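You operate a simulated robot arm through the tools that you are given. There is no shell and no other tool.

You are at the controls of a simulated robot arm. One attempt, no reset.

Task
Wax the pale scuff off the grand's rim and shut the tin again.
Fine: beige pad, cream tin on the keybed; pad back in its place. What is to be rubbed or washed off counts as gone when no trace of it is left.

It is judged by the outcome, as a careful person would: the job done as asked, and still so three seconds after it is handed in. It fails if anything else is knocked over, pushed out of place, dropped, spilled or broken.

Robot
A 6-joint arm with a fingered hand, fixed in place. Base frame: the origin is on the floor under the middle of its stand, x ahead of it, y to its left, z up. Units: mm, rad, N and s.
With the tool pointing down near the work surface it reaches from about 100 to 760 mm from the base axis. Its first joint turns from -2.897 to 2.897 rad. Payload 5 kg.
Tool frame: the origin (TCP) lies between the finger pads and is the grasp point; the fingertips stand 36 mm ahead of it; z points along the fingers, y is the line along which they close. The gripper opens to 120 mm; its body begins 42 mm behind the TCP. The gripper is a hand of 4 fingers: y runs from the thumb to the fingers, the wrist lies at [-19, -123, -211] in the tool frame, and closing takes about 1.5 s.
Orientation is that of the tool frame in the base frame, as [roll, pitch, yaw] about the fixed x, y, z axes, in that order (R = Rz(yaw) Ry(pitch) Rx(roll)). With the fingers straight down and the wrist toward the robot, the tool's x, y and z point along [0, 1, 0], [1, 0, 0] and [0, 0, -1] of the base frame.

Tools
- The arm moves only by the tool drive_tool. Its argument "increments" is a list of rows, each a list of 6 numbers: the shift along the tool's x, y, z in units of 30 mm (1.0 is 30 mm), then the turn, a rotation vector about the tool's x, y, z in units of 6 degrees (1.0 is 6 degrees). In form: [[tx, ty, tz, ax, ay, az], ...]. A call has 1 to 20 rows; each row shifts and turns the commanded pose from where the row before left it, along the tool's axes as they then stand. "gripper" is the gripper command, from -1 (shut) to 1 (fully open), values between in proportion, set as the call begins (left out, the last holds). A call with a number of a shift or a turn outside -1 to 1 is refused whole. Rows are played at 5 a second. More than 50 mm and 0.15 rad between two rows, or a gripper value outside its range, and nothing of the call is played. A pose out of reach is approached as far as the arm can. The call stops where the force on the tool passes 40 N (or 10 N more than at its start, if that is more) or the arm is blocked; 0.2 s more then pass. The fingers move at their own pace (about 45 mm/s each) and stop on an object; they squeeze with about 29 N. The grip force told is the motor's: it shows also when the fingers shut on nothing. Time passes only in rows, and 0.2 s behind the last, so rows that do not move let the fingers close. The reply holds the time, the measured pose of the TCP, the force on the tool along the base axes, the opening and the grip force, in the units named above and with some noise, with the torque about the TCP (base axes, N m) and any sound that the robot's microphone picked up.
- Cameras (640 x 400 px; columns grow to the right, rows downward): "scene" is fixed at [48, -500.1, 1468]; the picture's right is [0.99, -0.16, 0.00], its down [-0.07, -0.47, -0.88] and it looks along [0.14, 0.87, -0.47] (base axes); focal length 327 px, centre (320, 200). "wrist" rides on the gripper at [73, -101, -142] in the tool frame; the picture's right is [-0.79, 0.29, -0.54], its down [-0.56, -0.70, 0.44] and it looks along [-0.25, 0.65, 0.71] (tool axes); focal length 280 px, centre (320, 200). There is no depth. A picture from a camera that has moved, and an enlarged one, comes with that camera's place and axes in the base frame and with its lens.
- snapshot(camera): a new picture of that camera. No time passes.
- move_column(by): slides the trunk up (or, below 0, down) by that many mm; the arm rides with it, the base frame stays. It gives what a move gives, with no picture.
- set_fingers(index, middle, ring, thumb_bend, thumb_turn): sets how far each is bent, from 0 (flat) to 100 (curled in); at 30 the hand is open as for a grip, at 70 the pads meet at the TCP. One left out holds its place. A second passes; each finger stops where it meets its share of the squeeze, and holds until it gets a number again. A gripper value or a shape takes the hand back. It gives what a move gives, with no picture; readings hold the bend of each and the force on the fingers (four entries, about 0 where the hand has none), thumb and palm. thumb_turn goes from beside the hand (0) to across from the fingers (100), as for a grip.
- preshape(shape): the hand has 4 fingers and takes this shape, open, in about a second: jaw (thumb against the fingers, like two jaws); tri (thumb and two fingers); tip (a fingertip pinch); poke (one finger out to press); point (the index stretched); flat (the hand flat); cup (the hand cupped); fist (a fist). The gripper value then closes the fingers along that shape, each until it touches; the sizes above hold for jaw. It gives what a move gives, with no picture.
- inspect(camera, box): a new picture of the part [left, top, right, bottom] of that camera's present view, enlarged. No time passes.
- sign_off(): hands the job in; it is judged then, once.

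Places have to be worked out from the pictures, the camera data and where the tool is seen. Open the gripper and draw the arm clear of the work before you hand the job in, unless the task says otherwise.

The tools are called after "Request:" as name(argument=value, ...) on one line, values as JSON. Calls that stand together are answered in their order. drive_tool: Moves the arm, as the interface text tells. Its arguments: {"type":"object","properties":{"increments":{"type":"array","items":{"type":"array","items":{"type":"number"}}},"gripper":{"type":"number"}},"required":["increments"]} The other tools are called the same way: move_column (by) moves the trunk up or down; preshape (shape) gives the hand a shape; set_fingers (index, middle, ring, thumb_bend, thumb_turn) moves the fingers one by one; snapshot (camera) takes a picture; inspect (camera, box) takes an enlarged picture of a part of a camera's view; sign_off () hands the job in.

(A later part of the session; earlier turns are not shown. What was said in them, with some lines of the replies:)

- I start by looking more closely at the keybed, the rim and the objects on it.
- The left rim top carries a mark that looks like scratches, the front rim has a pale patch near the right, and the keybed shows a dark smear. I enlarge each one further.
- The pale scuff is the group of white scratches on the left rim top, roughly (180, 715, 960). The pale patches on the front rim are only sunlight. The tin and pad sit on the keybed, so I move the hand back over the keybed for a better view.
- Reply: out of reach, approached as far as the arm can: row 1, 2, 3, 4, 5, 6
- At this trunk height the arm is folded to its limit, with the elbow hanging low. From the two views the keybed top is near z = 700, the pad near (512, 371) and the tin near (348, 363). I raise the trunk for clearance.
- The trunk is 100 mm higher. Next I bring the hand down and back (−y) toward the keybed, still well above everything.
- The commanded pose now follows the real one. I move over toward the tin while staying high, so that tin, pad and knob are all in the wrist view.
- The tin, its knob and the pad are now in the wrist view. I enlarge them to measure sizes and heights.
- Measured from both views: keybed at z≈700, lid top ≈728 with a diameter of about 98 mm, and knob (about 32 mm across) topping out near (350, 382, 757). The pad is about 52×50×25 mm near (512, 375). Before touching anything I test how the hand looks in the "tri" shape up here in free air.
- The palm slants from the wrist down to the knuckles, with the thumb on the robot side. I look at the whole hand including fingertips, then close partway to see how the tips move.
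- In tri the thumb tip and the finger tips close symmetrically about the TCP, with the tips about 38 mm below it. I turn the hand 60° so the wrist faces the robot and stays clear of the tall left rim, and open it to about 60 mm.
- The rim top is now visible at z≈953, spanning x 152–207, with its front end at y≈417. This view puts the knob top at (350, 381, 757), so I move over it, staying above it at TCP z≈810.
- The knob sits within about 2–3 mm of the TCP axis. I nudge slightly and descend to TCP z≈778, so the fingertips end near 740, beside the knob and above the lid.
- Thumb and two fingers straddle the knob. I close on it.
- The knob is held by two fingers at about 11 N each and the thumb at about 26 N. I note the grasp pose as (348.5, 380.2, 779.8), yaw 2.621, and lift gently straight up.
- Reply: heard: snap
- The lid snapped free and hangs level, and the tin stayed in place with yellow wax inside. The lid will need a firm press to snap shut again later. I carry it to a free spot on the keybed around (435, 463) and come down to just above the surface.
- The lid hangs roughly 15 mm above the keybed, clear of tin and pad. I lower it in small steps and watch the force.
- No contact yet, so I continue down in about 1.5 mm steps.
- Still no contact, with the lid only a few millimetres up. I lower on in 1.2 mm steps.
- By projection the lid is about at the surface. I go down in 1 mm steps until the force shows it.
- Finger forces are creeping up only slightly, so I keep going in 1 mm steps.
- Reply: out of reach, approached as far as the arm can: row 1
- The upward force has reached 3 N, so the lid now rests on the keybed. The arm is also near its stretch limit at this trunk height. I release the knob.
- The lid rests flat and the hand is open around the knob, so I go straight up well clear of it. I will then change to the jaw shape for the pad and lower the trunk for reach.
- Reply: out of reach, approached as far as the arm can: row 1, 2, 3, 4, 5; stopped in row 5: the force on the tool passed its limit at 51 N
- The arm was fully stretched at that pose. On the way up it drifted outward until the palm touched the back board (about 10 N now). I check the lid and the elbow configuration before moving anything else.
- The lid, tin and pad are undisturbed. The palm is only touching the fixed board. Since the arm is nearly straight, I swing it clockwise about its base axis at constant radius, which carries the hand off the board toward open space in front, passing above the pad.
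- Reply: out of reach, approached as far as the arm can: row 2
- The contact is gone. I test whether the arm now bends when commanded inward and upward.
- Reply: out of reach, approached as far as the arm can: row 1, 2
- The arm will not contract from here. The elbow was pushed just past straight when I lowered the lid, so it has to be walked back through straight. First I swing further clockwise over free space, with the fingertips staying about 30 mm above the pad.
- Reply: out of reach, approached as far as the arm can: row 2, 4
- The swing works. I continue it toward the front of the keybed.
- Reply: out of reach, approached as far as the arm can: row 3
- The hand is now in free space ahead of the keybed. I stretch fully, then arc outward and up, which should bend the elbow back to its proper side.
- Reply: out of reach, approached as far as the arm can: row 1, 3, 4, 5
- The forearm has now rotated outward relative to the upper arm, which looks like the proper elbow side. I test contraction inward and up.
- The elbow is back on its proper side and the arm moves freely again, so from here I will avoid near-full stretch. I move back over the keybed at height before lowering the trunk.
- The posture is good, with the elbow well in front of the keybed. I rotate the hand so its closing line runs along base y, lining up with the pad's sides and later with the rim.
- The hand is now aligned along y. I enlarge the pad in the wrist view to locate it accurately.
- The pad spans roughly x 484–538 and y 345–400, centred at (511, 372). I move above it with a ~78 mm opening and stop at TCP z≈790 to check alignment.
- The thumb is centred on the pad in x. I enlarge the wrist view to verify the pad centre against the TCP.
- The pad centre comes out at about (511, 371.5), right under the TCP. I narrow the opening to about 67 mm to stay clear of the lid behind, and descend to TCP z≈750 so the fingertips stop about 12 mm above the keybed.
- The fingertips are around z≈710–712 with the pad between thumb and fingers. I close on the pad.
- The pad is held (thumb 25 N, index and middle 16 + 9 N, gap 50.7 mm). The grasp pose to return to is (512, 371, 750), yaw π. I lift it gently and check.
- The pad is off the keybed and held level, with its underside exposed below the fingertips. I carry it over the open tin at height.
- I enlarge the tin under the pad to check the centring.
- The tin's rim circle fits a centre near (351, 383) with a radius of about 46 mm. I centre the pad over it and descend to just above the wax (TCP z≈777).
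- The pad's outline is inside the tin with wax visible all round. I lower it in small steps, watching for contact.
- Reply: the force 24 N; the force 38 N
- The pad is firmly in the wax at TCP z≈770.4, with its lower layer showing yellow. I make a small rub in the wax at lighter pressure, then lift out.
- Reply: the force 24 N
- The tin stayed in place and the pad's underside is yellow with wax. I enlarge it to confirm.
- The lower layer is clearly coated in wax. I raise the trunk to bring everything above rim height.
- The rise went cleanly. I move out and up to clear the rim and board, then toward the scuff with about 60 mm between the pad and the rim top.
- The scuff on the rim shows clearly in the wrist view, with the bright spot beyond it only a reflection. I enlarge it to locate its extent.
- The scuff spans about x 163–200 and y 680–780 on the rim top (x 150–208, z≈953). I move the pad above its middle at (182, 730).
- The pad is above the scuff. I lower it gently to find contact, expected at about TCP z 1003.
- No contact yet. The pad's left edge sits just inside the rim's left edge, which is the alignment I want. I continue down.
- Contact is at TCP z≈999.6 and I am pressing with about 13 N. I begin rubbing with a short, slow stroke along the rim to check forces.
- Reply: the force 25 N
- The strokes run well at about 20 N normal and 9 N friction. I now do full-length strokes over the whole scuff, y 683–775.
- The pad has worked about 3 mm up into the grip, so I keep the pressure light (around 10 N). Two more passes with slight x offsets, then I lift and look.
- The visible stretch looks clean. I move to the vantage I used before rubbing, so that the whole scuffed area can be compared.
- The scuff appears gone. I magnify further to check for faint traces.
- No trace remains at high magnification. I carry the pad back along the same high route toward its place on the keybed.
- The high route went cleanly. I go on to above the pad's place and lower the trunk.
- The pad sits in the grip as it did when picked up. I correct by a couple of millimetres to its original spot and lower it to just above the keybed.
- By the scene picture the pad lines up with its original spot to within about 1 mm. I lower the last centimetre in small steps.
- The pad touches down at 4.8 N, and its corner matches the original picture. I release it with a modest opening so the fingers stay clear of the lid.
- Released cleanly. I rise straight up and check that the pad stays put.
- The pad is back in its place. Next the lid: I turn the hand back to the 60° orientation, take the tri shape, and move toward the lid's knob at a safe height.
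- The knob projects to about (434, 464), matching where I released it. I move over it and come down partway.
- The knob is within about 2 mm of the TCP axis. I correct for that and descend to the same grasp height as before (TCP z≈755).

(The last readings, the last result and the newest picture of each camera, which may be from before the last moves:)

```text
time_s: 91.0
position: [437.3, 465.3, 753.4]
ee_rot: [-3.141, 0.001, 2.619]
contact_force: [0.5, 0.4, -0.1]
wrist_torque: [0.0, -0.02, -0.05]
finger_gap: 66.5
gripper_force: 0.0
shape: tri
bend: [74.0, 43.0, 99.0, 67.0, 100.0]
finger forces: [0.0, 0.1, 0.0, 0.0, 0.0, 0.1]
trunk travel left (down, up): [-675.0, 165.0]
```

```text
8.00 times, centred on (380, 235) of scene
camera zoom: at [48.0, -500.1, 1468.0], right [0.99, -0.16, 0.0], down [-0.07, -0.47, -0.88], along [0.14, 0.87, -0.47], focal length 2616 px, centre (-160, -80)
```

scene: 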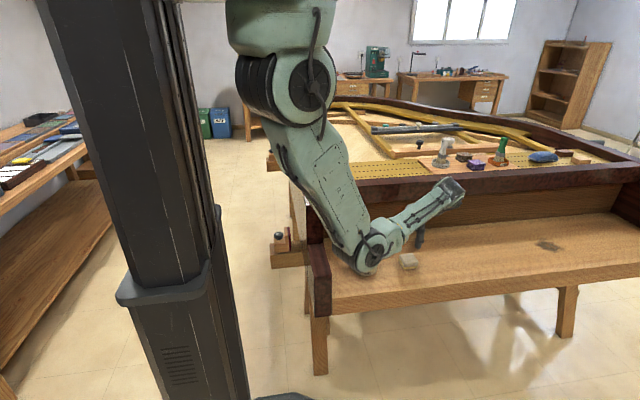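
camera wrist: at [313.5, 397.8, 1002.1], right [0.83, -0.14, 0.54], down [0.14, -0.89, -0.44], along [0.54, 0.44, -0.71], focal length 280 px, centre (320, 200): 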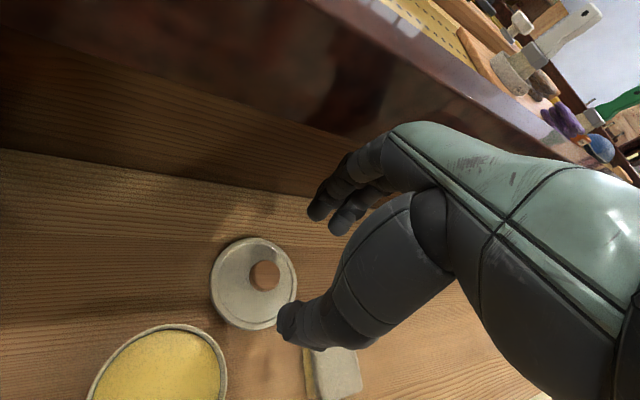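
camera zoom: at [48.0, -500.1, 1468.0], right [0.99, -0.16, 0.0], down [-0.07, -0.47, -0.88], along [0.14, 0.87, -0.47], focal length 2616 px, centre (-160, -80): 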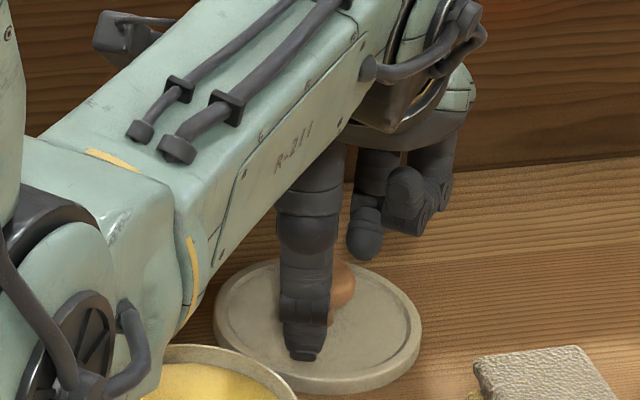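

The alignment matches the first lid grasp. I close on the knob.

Request:
drive_tool(increments=[[0, 0, 0, 0, 0, 0], [0, 0, 0, 0, 0, 0], [0, 0, 0, 0, 0, 0], [0, 0, 0, 0, 0, 0], [0, 0, 0, 0, 0, 0], [0, 0, 0, 0, 0, 0], [0, 0, 0, 0, 0, 0]], gripper=-1)

Request:
snapshot(camera="wrist")

Request:
inspect(camera="scene", box=[340, 210, 420, 260])

```text
time_s: 92.6
position: [436.1, 465.6, 753.5]
ee_rot: [3.141, -0.001, 2.62]
contact_force: [0.3, 0.4, 0.7]
wrist_torque: [0.02, 0.05, -0.01]
finger_gap: 22.8
gripper_force: 29.1
shape: tri
bend: [73.0, 61.0, 100.0, 74.0, 100.0]
finger forces: [12.7, 11.6, 0.0, 0.0, 25.3, 0.0]
trunk travel left (down, up): [-675.0, 165.0]
```

```text
taken
camera wrist: at [323.6, 413.3, 896.2], right [0.83, -0.14, 0.54], down [0.14, -0.89, -0.44], along [0.54, 0.44, -0.71], focal length 280 px, centre (320, 200)
```

wrist: 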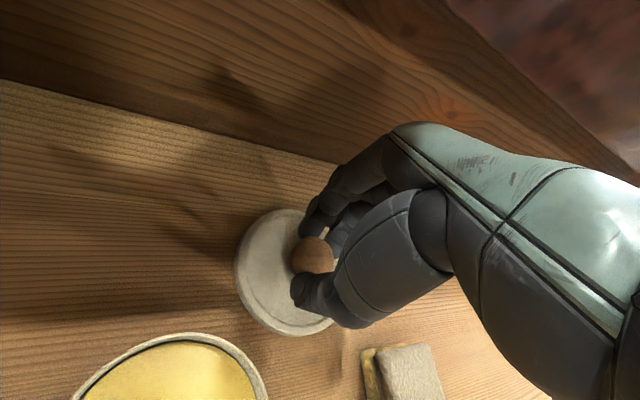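

```text
8.00 times, centred on (380, 235) of scene
camera zoom: at [48.0, -500.1, 1468.0], right [0.99, -0.16, 0.0], down [-0.07, -0.47, -0.88], along [0.14, 0.87, -0.47], focal length 2616 px, centre (-160, -80)
```

zoom: 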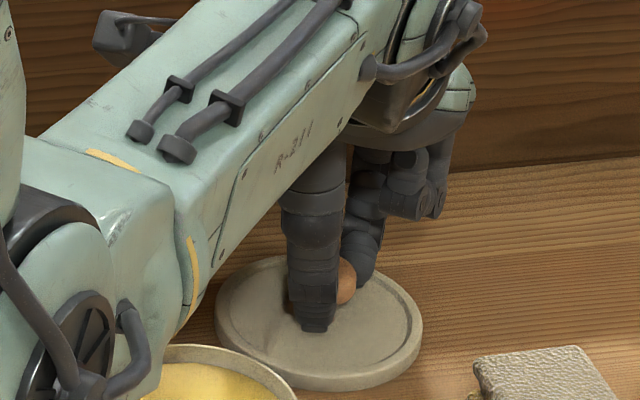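

The lid is gripped as before (gap 22.8 mm). I lift it well clear and carry it above the tin.

Request:
drive_tool(increments=[[0, 0, -0.3, 0, 0, 0], [0, 0, -0.6, 0, 0, 0], [0, 0, -0.9, 0, 0, 0], [0, 0, -1, 0, 0, 0]])

Request:
drive_tool(increments=[[0.275, -0.947, 0, 0, 0, 0], [0.275, -0.947, 0, 0, 0, 0], [0.275, -0.947, 0, 0, 0, 0], [0.275, -0.947, 0, 0, 0, 0]])

Request:
snapshot(camera="wrist")

Request:
inspect(camera="scene", box=[330, 220, 410, 270])

```text
time_s: 93.6
position: [435.6, 466.1, 839.6]
ee_rot: [-3.139, 0.002, 2.621]
contact_force: [0.5, 1.0, -0.2]
wrist_torque: [-0.01, 0.03, 0.02]
finger_gap: 22.9
gripper_force: 29.4
shape: tri
bend: [73.0, 61.0, 100.0, 74.0, 100.0]
finger forces: [12.5, 11.7, 0.0, 0.1, 25.3, 0.0]
trunk travel left (down, up): [-675.0, 165.0]
```

```text
time_s: 94.6
position: [349.8, 385.2, 840.5]
ee_rot: [3.139, 0.0, 2.62]
contact_force: [-0.1, -0.2, -0.6]
wrist_torque: [0.0, -0.02, 0.0]
finger_gap: 22.6
gripper_force: 28.9
shape: tri
bend: [73.0, 61.0, 100.0, 74.0, 100.0]
finger forces: [12.6, 11.8, 0.0, 0.1, 25.2, 0.1]
trunk travel left (down, up): [-675.0, 165.0]
```

```text
taken
camera wrist: at [235.5, 332.3, 982.5], right [0.83, -0.14, 0.54], down [0.14, -0.89, -0.44], along [0.54, 0.44, -0.71], focal length 280 px, centre (320, 200)
```

wrist: 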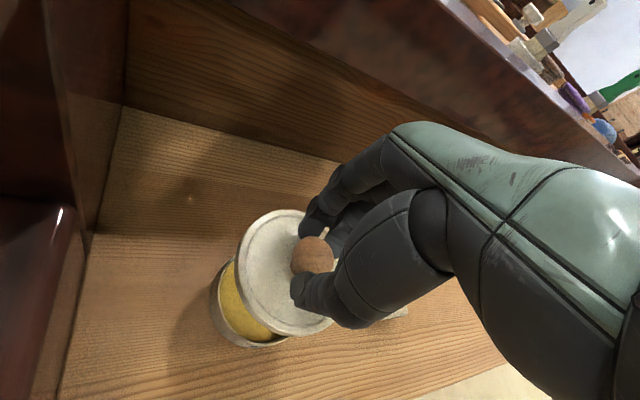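

```text
8.00 times, centred on (370, 245) of scene
camera zoom: at [48.0, -500.1, 1468.0], right [0.99, -0.16, 0.0], down [-0.07, -0.47, -0.88], along [0.14, 0.87, -0.47], focal length 2616 px, centre (-80, -160)
```

zoom: 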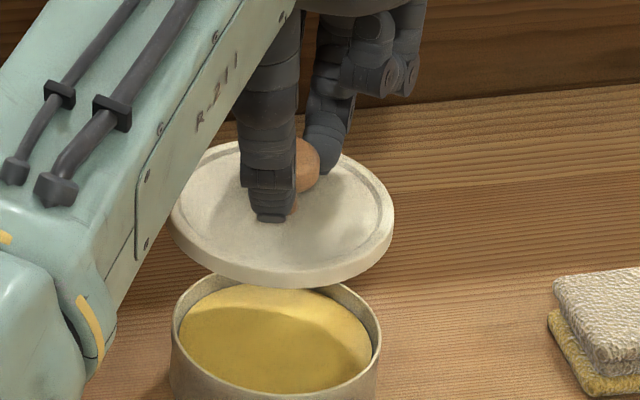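

By comparison with the first-lift picture, the tin is exactly where it was and the lid is about 4 mm too far in +y. I correct that and come down partway for a closer comparison.

Request:
drive_tool(increments=[[-0.089, -0.122, 0.4, 0, 0, 0], [0, 0, 0.4, 0, 0, 0], [0, 0, 0, 0, 0, 0]])

Request:
drive_tool(increments=[[0, 0, 0, 0, 0, 0]])

Request:
inspect(camera="scene", box=[330, 230, 410, 280])

Request:
inspect(camera="wrist", box=[190, 190, 350, 350])

```text
time_s: 95.4
position: [350.7, 378.4, 816.0]
ee_rot: [-3.139, 0.001, 2.621]
contact_force: [0.9, 0.8, 0.0]
wrist_torque: [0.01, 0.0, -0.01]
finger_gap: 22.6
gripper_force: 28.9
shape: tri
bend: [73.0, 61.0, 100.0, 74.0, 100.0]
finger forces: [12.5, 11.7, 0.0, 0.1, 25.1, 0.0]
trunk travel left (down, up): [-675.0, 165.0]
```

```text
time_s: 95.8
position: [350.6, 380.1, 815.5]
ee_rot: [-3.141, 0.001, 2.62]
contact_force: [0.0, -1.0, -0.2]
wrist_torque: [-0.02, -0.02, 0.0]
finger_gap: 23.0
gripper_force: 28.9
shape: tri
bend: [73.0, 61.0, 100.0, 74.0, 100.0]
finger forces: [12.5, 11.8, 0.1, 0.0, 25.2, 0.0]
trunk travel left (down, up): [-675.0, 165.0]
```

```text
8.00 times, centred on (370, 255) of scene
camera zoom: at [48.0, -500.1, 1468.0], right [0.99, -0.16, 0.0], down [-0.07, -0.47, -0.88], along [0.14, 0.87, -0.47], focal length 2616 px, centre (-80, -240)
```

zoom: 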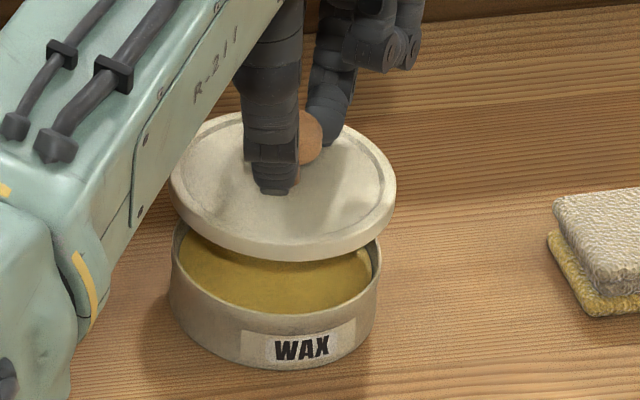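

```text
2.50 times, centred on (270, 270) of wrist
camera zoom: at [237.4, 328.2, 958.2], right [0.83, -0.14, 0.54], down [0.14, -0.89, -0.44], along [0.54, 0.44, -0.71], focal length 701 px, centre (445, 25)
```

zoom: 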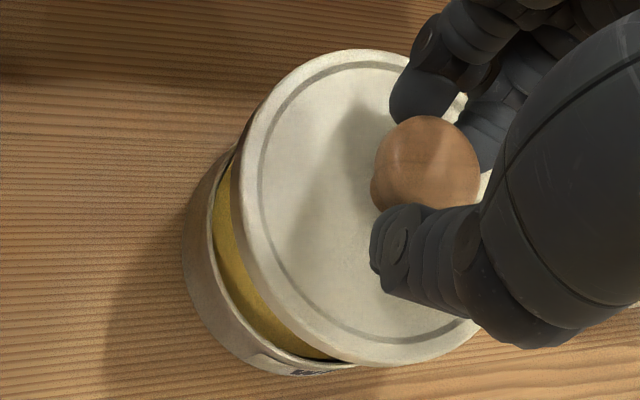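

The lid is now within about 1 mm of concentric with the tin. I trim slightly and lower until it meets the rim, seated height being about TCP 779.

Request:
drive_tool(increments=[[0.023, -0.013, 0.3, 0, 0, 0], [0, 0, 0.3, 0, 0, 0], [0, 0, 0.2, 0, 0, 0], [0, 0, 0, 0, 0, 0]])

Request:
inspect(camera="scene", box=[330, 230, 410, 280])

Request:
inspect(camera="wrist", box=[190, 190, 350, 350])

```text
time_s: 96.8
position: [349.3, 379.2, 791.4]
ee_rot: [3.141, -0.002, 2.62]
contact_force: [-0.8, 0.0, -0.5]
wrist_torque: [0.0, 0.02, -0.01]
finger_gap: 22.8
gripper_force: 28.9
shape: tri
bend: [73.0, 61.0, 100.0, 74.0, 100.0]
finger forces: [12.6, 11.8, 0.1, 0.0, 25.2, 0.1]
trunk travel left (down, up): [-675.0, 165.0]
```

```text
8.00 times, centred on (370, 255) of scene
camera zoom: at [48.0, -500.1, 1468.0], right [0.99, -0.16, 0.0], down [-0.07, -0.47, -0.88], along [0.14, 0.87, -0.47], focal length 2616 px, centre (-80, -240)
```

zoom: 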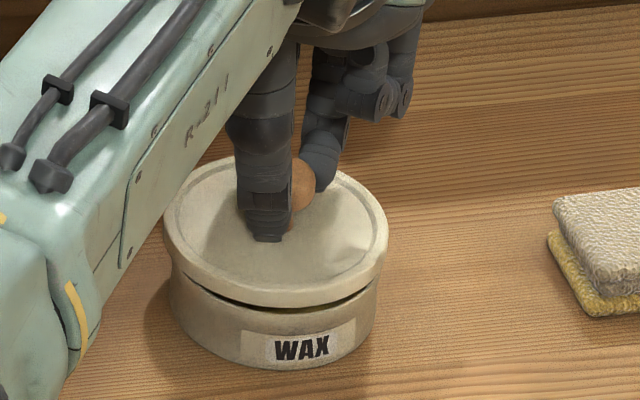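

```text
2.50 times, centred on (270, 270) of wrist
camera zoom: at [235.8, 327.5, 933.8], right [0.83, -0.14, 0.54], down [0.14, -0.89, -0.44], along [0.54, 0.44, -0.71], focal length 701 px, centre (445, 25)
```

zoom: 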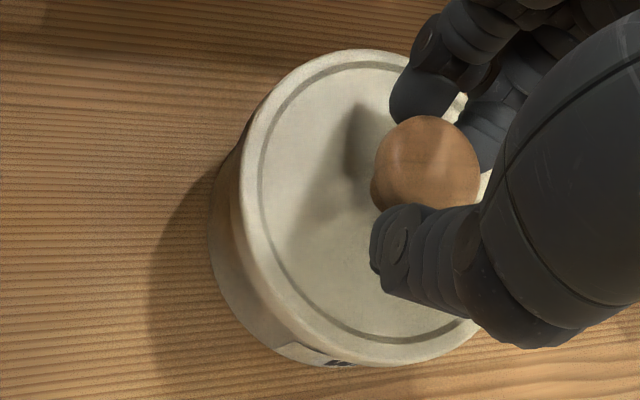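

The lid is just above the rim and nearly concentric. I shift about 0.8 mm in +x and lower step by step.

Request:
drive_tool(increments=[[-0.023, 0.013, 0.13, 0, 0, 0], [0, 0, 0.1, 0, 0, 0], [0, 0, 0, 0, 0, 0]])

Request:
drive_tool(increments=[[0, 0, 0.07, 0, 0, 0], [0, 0, 0, 0, 0, 0]])

Request:
drive_tool(increments=[[0, 0, 0.06, 0, 0, 0], [0, 0, 0, 0, 0, 0]])

Request:
inspect(camera="scene", box=[330, 230, 410, 280])

```text
time_s: 97.6
position: [350.6, 378.2, 783.9]
ee_rot: [-3.141, -0.001, 2.619]
contact_force: [0.7, 0.4, -0.3]
wrist_torque: [-0.01, 0.0, -0.01]
finger_gap: 22.6
gripper_force: 28.6
shape: tri
bend: [73.0, 61.0, 100.0, 74.0, 100.0]
finger forces: [12.6, 11.8, 0.1, 0.0, 25.2, 0.0]
trunk travel left (down, up): [-675.0, 165.0]
```

```text
time_s: 98.2
position: [350.0, 378.7, 782.6]
ee_rot: [-3.14, 0.0, 2.62]
contact_force: [0.0, -0.2, -0.2]
wrist_torque: [0.01, -0.01, 0.0]
finger_gap: 22.4
gripper_force: 28.9
shape: tri
bend: [73.0, 61.0, 100.0, 74.0, 100.0]
finger forces: [12.7, 11.8, 0.1, 0.0, 25.2, 0.1]
trunk travel left (down, up): [-675.0, 165.0]
```

```text
time_s: 98.8
position: [350.7, 378.2, 781.1]
ee_rot: [3.14, 0.001, 2.62]
contact_force: [0.4, 0.3, -0.4]
wrist_torque: [0.01, -0.01, -0.01]
finger_gap: 22.9
gripper_force: 29.2
shape: tri
bend: [73.0, 61.0, 100.0, 74.0, 100.0]
finger forces: [12.6, 11.8, 0.0, 0.1, 25.1, 0.1]
trunk travel left (down, up): [-675.0, 165.0]
```

```text
8.00 times, centred on (370, 255) of scene
camera zoom: at [48.0, -500.1, 1468.0], right [0.99, -0.16, 0.0], down [-0.07, -0.47, -0.88], along [0.14, 0.87, -0.47], focal length 2616 px, centre (-80, -240)
```

zoom: 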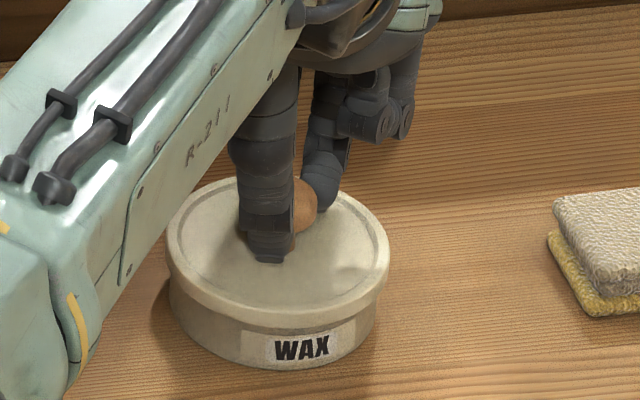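

The lid is just about touching. I compare it against the original closed-tin picture with the same crop.

Request:
inspect(camera="scene", box=[340, 240, 430, 285])

Request:
inspect(camera="scene", box=[345, 258, 385, 283])

Request:
inspect(camera="wrist", box=[190, 190, 350, 350])

```text
7.11 times, centred on (385, 262) of scene
camera zoom: at [48.0, -500.1, 1468.0], right [0.99, -0.16, 0.0], down [-0.07, -0.47, -0.88], along [0.14, 0.87, -0.47], focal length 2326 px, centre (-142, -244)
```

zoom: 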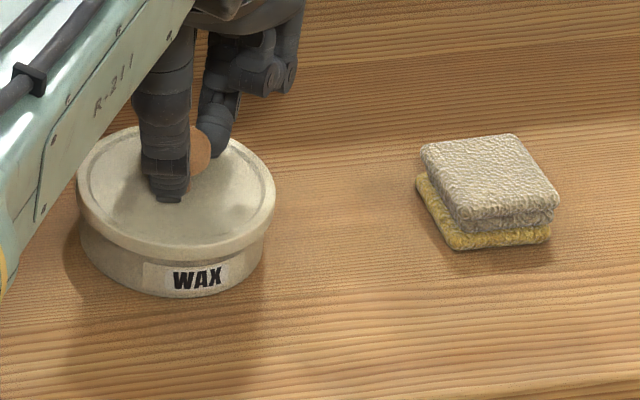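

```text
16.00 times, centred on (365, 270) of scene
camera zoom: at [48.0, -500.1, 1468.0], right [0.99, -0.16, 0.0], down [-0.07, -0.47, -0.88], along [0.14, 0.87, -0.47], focal length 5233 px, centre (-400, -928)
```

zoom: 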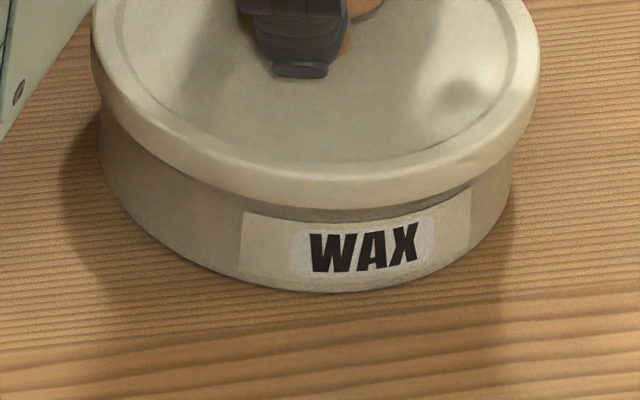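

```text
2.50 times, centred on (270, 270) of wrist
camera zoom: at [237.3, 327.1, 922.6], right [0.83, -0.14, 0.54], down [0.14, -0.89, -0.44], along [0.54, 0.44, -0.71], focal length 701 px, centre (445, 25)
```

zoom: 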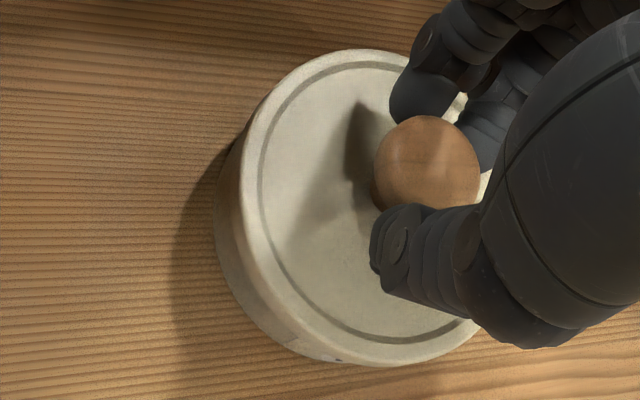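

The lid lines up with the original picture to within a pixel or two, and the pad matches its original corners too. I press down gradually until the lid snaps.

Request:
drive_tool(increments=[[0, 0, 0.07, 0, 0, 0], [0, 0, 0, 0, 0, 0]])

Request:
drive_tool(increments=[[0, 0, 0.07, 0, 0, 0], [0, 0, 0, 0, 0, 0]])

Request:
drive_tool(increments=[[0, 0, 0.07, 0, 0, 0], [0, 0, 0, 0, 0, 0]])

```text
time_s: 99.4
position: [349.8, 379.2, 778.0]
ee_rot: [3.14, 0.001, 2.621]
contact_force: [-1.6, -0.9, 8.4]
wrist_torque: [-0.07, 0.06, 0.0]
finger_gap: 22.6
gripper_force: 29.4
shape: tri
bend: [73.0, 61.0, 100.0, 74.0, 100.0]
finger forces: [13.8, 12.9, 0.0, 0.0, 29.3, 0.0]
trunk travel left (down, up): [-675.0, 165.0]
heard: snap
```

```text
time_s: 100.0
position: [350.0, 378.7, 777.7]
ee_rot: [3.137, 0.0, 2.621]
contact_force: [-1.8, 0.2, 21.7]
wrist_torque: [-0.07, 0.14, -0.01]
finger_gap: 23.2
gripper_force: 29.5
shape: tri
bend: [73.0, 61.0, 100.0, 74.0, 100.0]
finger forces: [15.3, 14.5, 0.0, 0.0, 33.4, 0.0]
trunk travel left (down, up): [-675.0, 165.0]
```

```text
time_s: 100.6
position: [350.3, 378.5, 776.4]
ee_rot: [3.135, 0.001, 2.62]
contact_force: [-1.6, 0.8, 33.4]
wrist_torque: [0.0, 0.12, -0.02]
finger_gap: 25.0
gripper_force: 28.9
shape: tri
bend: [73.0, 60.0, 100.0, 74.0, 100.0]
finger forces: [15.5, 16.1, 0.1, 0.1, 34.3, 0.0]
trunk travel left (down, up): [-675.0, 165.0]
```

The snap was heard and the lid is seated. I relieve the pressure before letting go.

Request:
drive_tool(increments=[[0, 0, -0.1, 0, 0, 0], [0, 0, 0, 0, 0, 0]])

Request:
inspect(camera="scene", box=[345, 245, 395, 276])

```text
time_s: 101.2
position: [349.3, 377.9, 777.5]
ee_rot: [3.14, 0.0, 2.619]
contact_force: [2.3, 2.9, 23.2]
wrist_torque: [0.05, -0.03, 0.0]
finger_gap: 24.4
gripper_force: 29.2
shape: tri
bend: [73.0, 60.0, 100.0, 75.0, 100.0]
finger forces: [15.7, 16.9, 0.0, 0.0, 31.7, 0.1]
trunk travel left (down, up): [-675.0, 165.0]
```

```text
12.80 times, centred on (370, 260) of scene
camera zoom: at [48.0, -500.1, 1468.0], right [0.99, -0.16, 0.0], down [-0.07, -0.47, -0.88], along [0.14, 0.87, -0.47], focal length 4186 px, centre (-320, -574)
```

zoom: 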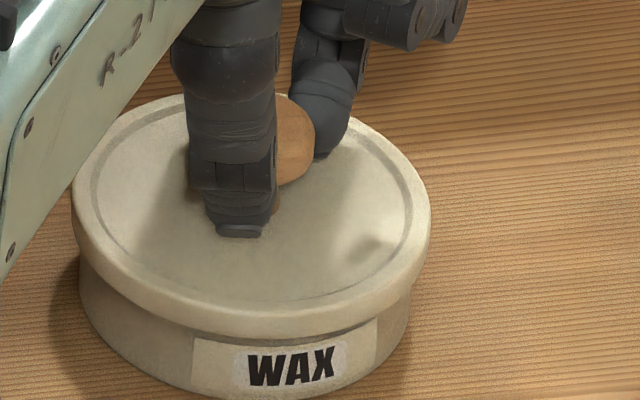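

Request:
drive_tool(increments=[[0, 0, -0.1, 0, 0, 0], [0, 0, 0, 0, 0, 0]])

```text
time_s: 101.8
position: [350.1, 378.4, 779.3]
ee_rot: [-3.138, 0.001, 2.619]
contact_force: [3.1, 2.8, 4.6]
wrist_torque: [0.19, -0.1, -0.01]
finger_gap: 23.8
gripper_force: 29.2
shape: tri
bend: [73.0, 60.0, 100.0, 75.0, 100.0]
finger forces: [15.2, 15.6, 0.0, 0.0, 26.1, 0.0]
trunk travel left (down, up): [-675.0, 165.0]
```

The load is nearly zero now, so I open the fingers.

Request:
drive_tool(increments=[[0, 0, 0, 0, 0, 0], [0, 0, 0, 0, 0, 0], [0, 0, 0, 0, 0, 0], [0, 0, 0, 0, 0, 0], [0, 0, 0, 0, 0, 0]], gripper=0.1)

Request:
inspect(camera="scene", box=[345, 245, 395, 276])

Request:
inspect(camera="wrist", box=[190, 190, 350, 350])

```text
time_s: 103.0
position: [350.4, 378.0, 779.3]
ee_rot: [3.141, -0.001, 2.621]
contact_force: [-0.6, 0.9, -0.1]
wrist_torque: [-0.03, 0.02, -0.01]
finger_gap: 65.4
gripper_force: 0.1
shape: tri
bend: [74.0, 43.0, 99.0, 68.0, 100.0]
finger forces: [0.0, 0.1, 0.0, 0.0, 0.0, 0.1]
trunk travel left (down, up): [-675.0, 165.0]
```

```text
12.80 times, centred on (370, 260) of scene
camera zoom: at [48.0, -500.1, 1468.0], right [0.99, -0.16, 0.0], down [-0.07, -0.47, -0.88], along [0.14, 0.87, -0.47], focal length 4186 px, centre (-320, -574)
```

zoom: 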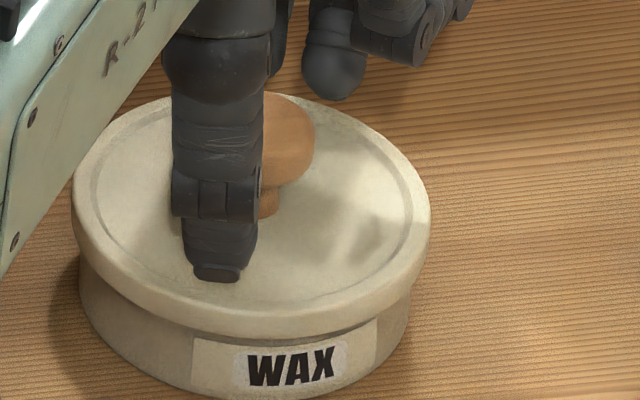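

```text
2.50 times, centred on (270, 270) of wrist
camera zoom: at [237.2, 327.4, 922.3], right [0.83, -0.14, 0.54], down [0.14, -0.89, -0.44], along [0.54, 0.44, -0.71], focal length 701 px, centre (445, 25)
```

zoom: 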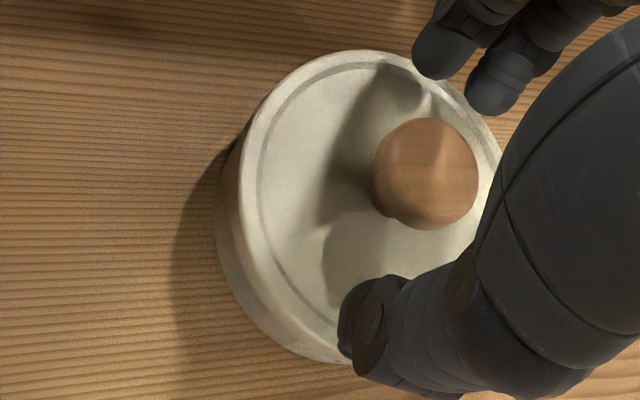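

The lid is on and the fingers are clear of the knob. I go straight up and away, then check everything.

Request:
drive_tool(increments=[[0, 0, -0.5, 0, 0, 0], [0, 0, -0.8, 0, 0, 0], [0, 0, -1, 0, 0, 0], [0, 0, -1, 0, 0, 0], [0, 0, -0.7, 0, 0, 0]], gripper=0.1)

Request:
inspect(camera="scene", box=[340, 240, 430, 285])

Request:
snapshot(camera="wrist")

Request:
snapshot(camera="scene")

```text
time_s: 104.2
position: [352.6, 379.8, 898.3]
ee_rot: [-3.14, 0.0, 2.621]
contact_force: [-0.7, 0.3, -0.2]
wrist_torque: [-0.03, -0.03, 0.0]
finger_gap: 65.6
gripper_force: 0.0
shape: tri
bend: [74.0, 43.0, 99.0, 68.0, 100.0]
finger forces: [0.1, 0.1, 0.0, 0.1, 0.0, 0.1]
trunk travel left (down, up): [-675.0, 165.0]
```

```text
7.11 times, centred on (385, 262) of scene
camera zoom: at [48.0, -500.1, 1468.0], right [0.99, -0.16, 0.0], down [-0.07, -0.47, -0.88], along [0.14, 0.87, -0.47], focal length 2326 px, centre (-142, -244)
```

zoom: 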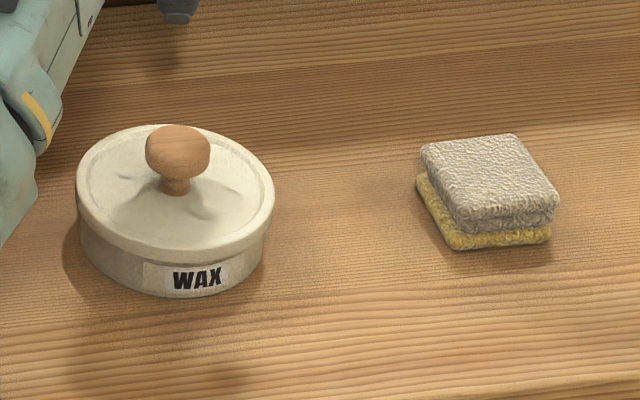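

```text
taken
camera wrist: at [239.5, 327.9, 1041.5], right [0.83, -0.14, 0.54], down [0.14, -0.89, -0.44], along [0.54, 0.44, -0.72], focal length 280 px, centre (320, 200)
```

wrist: 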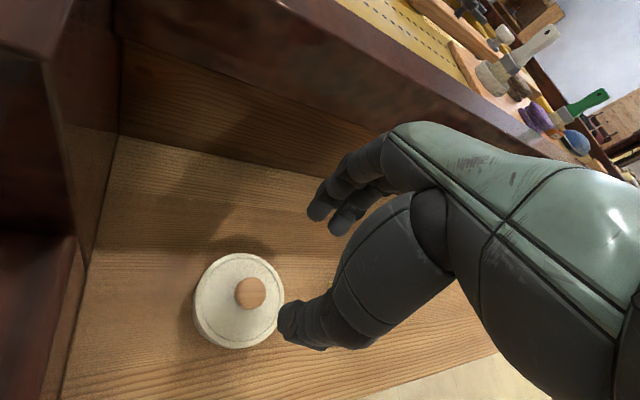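

```text
taken
```

scene: 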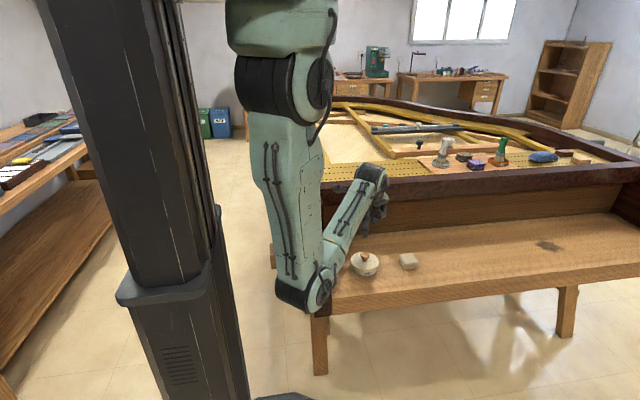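

The tin is shut and both tin and pad match their original picture. I clear the arm away, raising it and swinging it to the front right, so the scene camera can see the rim where the scuff was.

Request:
move_column(by=100)

Request:
drive_tool(increments=[[-0.933, -0.234, 0, 0, 0, 0], [-0.933, -0.234, 0, 0, 0, 0], [-0.933, -0.234, 0, 0, 0, 0], [-0.933, -0.234, 0, 0, 0, 0], [-0.933, -0.234, 0, 0, 0, 0], [-0.933, -0.234, 0, 0, 0, 0], [-0.933, -0.234, 0, 0, 0, 0], [-0.933, -0.234, 0, 0, 0, 0], [-0.933, -0.234, 0, 0, 0, 0], [-0.933, -0.234, 0, 0, 0, 0]], gripper=1)

Request:
snapshot(camera="scene")

Request:
inspect(camera="scene", box=[285, 150, 325, 175])

```text
time_s: 105.6
position: [352.7, 379.4, 1000.0]
ee_rot: [3.141, 0.0, 2.62]
contact_force: [0.1, 1.1, 0.0]
wrist_torque: [0.03, 0.0, 0.0]
finger_gap: 65.5
gripper_force: 0.1
shape: tri
bend: [74.0, 43.0, 99.0, 68.0, 100.0]
finger forces: [0.0, 0.0, 0.0, 0.1, 0.0, 0.0]
trunk travel left (down, up): [-775.0, 65.0]
```

```text
time_s: 107.8
position: [560.6, 177.3, 999.2]
ee_rot: [-3.141, -0.001, 2.62]
contact_force: [0.7, 0.0, 0.1]
wrist_torque: [-0.01, 0.01, -0.01]
finger_gap: 119.7
gripper_force: 0.1
shape: tri
bend: [30.0, 30.0, 99.0, 30.0, 98.0]
finger forces: [0.1, 0.0, 0.1, 0.1, 0.0, 0.0]
trunk travel left (down, up): [-775.0, 65.0]
```

```text
taken
```

scene: 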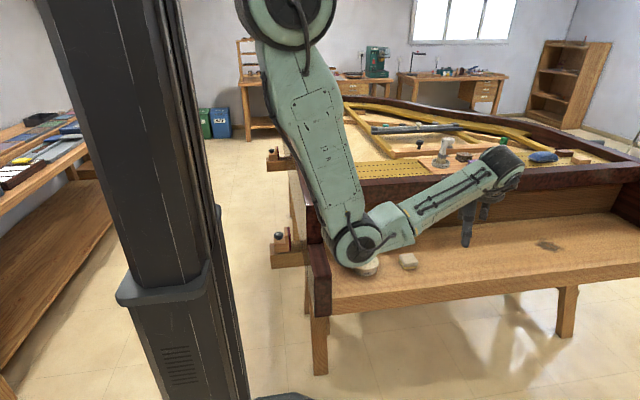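

```text
16.00 times, centred on (305, 162) of scene
camera zoom: at [48.0, -500.1, 1468.0], right [0.99, -0.16, 0.0], down [-0.07, -0.47, -0.88], along [0.14, 0.87, -0.47], focal length 5233 px, centre (560, 800)
```

zoom: 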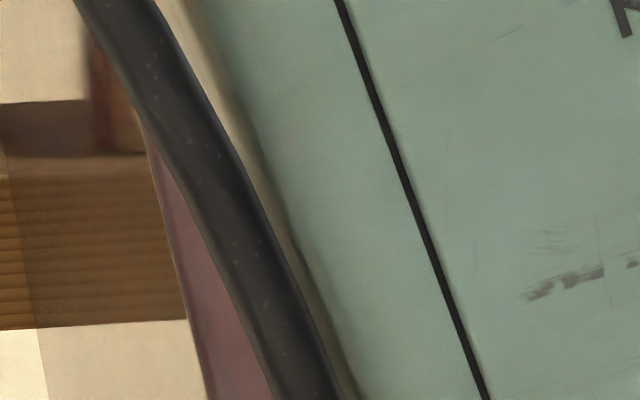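

The upper arm still hides the rim, so I swing farther clockwise into the open floor area.

Request:
drive_tool(increments=[[-0.635, -0.774, 0, 0, 0, 0], [-0.635, -0.774, 0, 0, 0, 0], [-0.635, -0.774, 0, 0, 0, 0], [-0.635, -0.774, 0, 0, 0, 0], [-0.635, -0.774, 0, 0, 0, 0], [-0.635, -0.774, 0, 0, 0, 0]])

Request:
snapshot(camera="scene")

Request:
inspect(camera="scene", box=[285, 150, 325, 175])

```text
time_s: 109.2
position: [590.1, -3.2, 998.1]
ee_rot: [3.141, 0.0, 2.62]
contact_force: [-0.1, 0.1, 0.1]
wrist_torque: [0.0, 0.0, 0.03]
finger_gap: 119.6
gripper_force: 0.1
shape: tri
bend: [30.0, 30.0, 99.0, 30.0, 98.0]
finger forces: [0.0, 0.0, 0.1, 0.0, 0.1, 0.0]
trunk travel left (down, up): [-775.0, 65.0]
```

```text
taken
```

scene: 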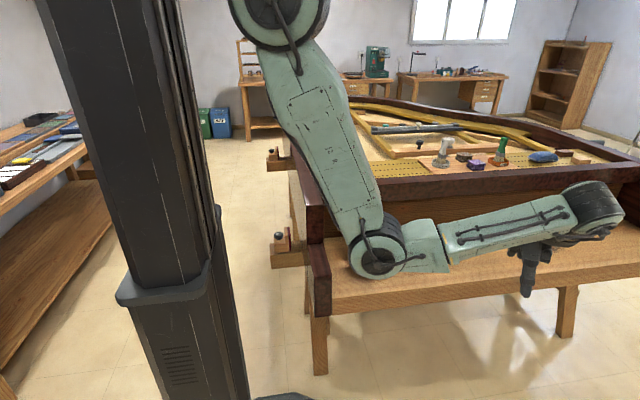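

```text
16.00 times, centred on (305, 162) of scene
camera zoom: at [48.0, -500.1, 1468.0], right [0.99, -0.16, 0.0], down [-0.07, -0.47, -0.88], along [0.14, 0.87, -0.47], focal length 5233 px, centre (560, 800)
```

zoom: 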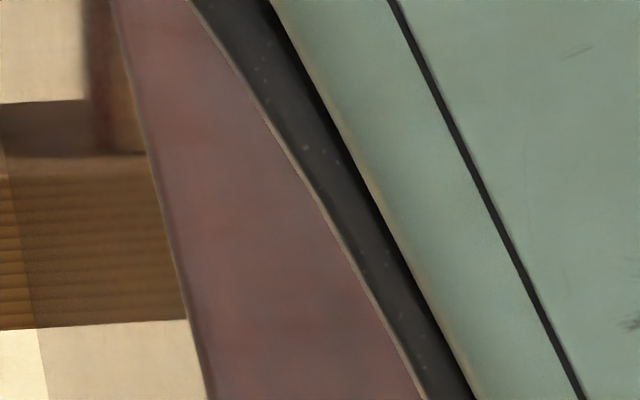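

Most of the former scuff area is visible and clean. I move a bit further to uncover the rest.

Request:
drive_tool(increments=[[-0.87, 0.4, 0, 0, 0, 0], [-0.87, 0.4, 0, 0, 0, 0], [-0.87, 0.4, 0, 0, 0, 0]])

Request:
inspect(camera="scene", box=[285, 150, 325, 175])

Request:
snapshot(camera="scene")

```text
time_s: 110.0
position: [675.6, -6.8, 998.0]
ee_rot: [-3.141, -0.002, 2.62]
contact_force: [0.2, 0.9, 0.0]
wrist_torque: [-0.02, 0.0, 0.0]
finger_gap: 119.5
gripper_force: 0.0
shape: tri
bend: [30.0, 30.0, 99.0, 30.0, 98.0]
finger forces: [0.1, 0.0, 0.0, 0.0, 0.0, 0.0]
trunk travel left (down, up): [-775.0, 65.0]
```

```text
16.00 times, centred on (305, 162) of scene
camera zoom: at [48.0, -500.1, 1468.0], right [0.99, -0.16, 0.0], down [-0.07, -0.47, -0.88], along [0.14, 0.87, -0.47], focal length 5233 px, centre (560, 800)
```

zoom: 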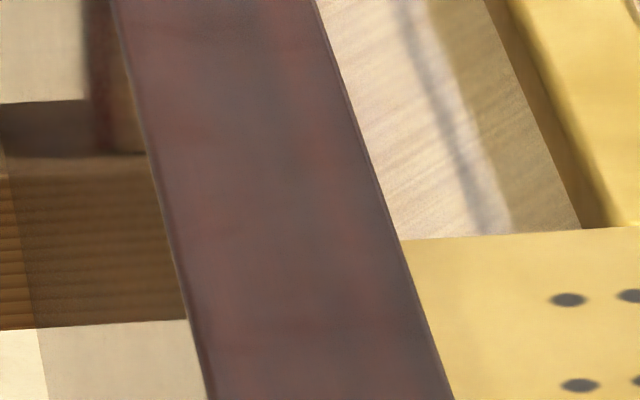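

```text
taken
```

scene: 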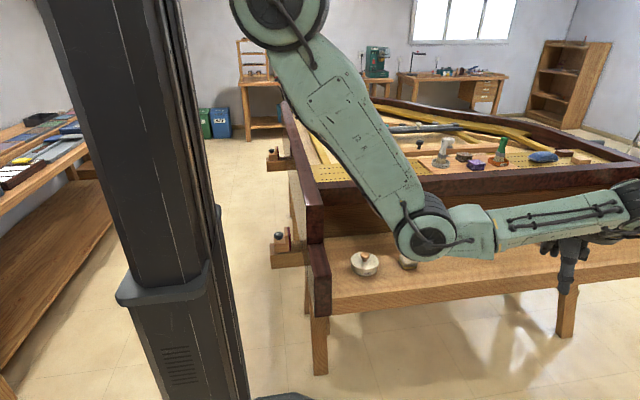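

The rim is completely clear of the scuff, and the tin is shut in its place. A last look at the tin and lid area, then I hand in.

Request:
inspect(camera="scene", box=[330, 225, 430, 287])

Request:
inspect(camera="scene", box=[400, 120, 600, 245])

```text
6.40 times, centred on (380, 256) of scene
camera zoom: at [48.0, -500.1, 1468.0], right [0.99, -0.16, 0.0], down [-0.07, -0.47, -0.88], along [0.14, 0.87, -0.47], focal length 2093 px, centre (-64, -158)
```

zoom: 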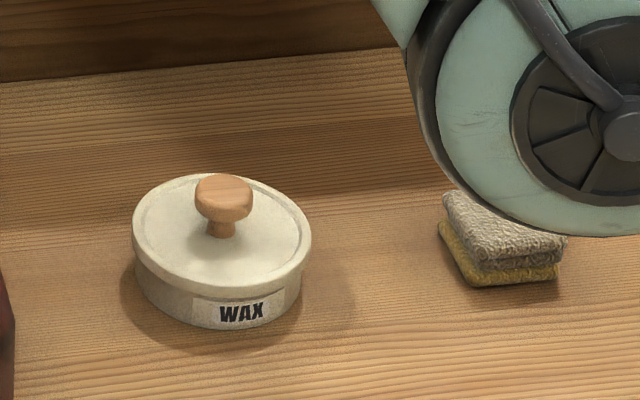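

```text
3.20 times, centred on (500, 182) of scene
camera zoom: at [48.0, -500.1, 1468.0], right [0.99, -0.16, 0.0], down [-0.07, -0.47, -0.88], along [0.14, 0.87, -0.47], focal length 1047 px, centre (-256, 256)
```

zoom: 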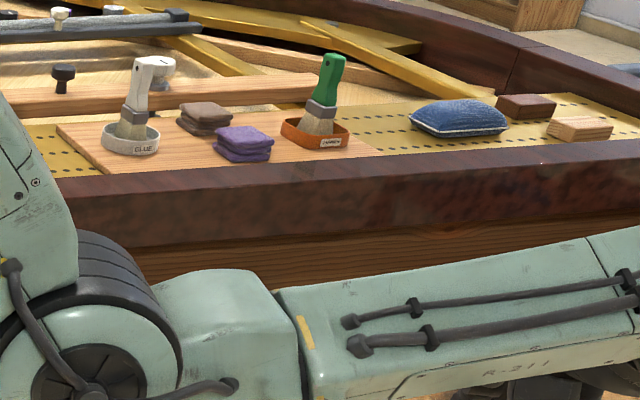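

Everything is in order: the scuff is gone, the tin is shut, the pad is back in place, the other items are untouched, and the hand is open and clear. I hand the job in.

Request:
sign_off()

```text
The job is handed in.
```

The scuff on the grand's left rim is gone. In the close-up views afterwards I could find no trace of it.

- **Tin:** the lid is back on and clicked shut, and the tin is in its original spot.
- **Pad:** it is back in its place on the keybed, matching its starting position to about a millimetre. Its lower layer is now yellow with wax.
- **Contact with the piano:** after I set the lid down, the arm drifted outward at full stretch. The palm pressed the board behind the keybed, and the force reached 51 N before the arm stopped. I saw nothing moved or marked by it.

In the final pictures everything else was where it started. The hand is open and clear of the piano.
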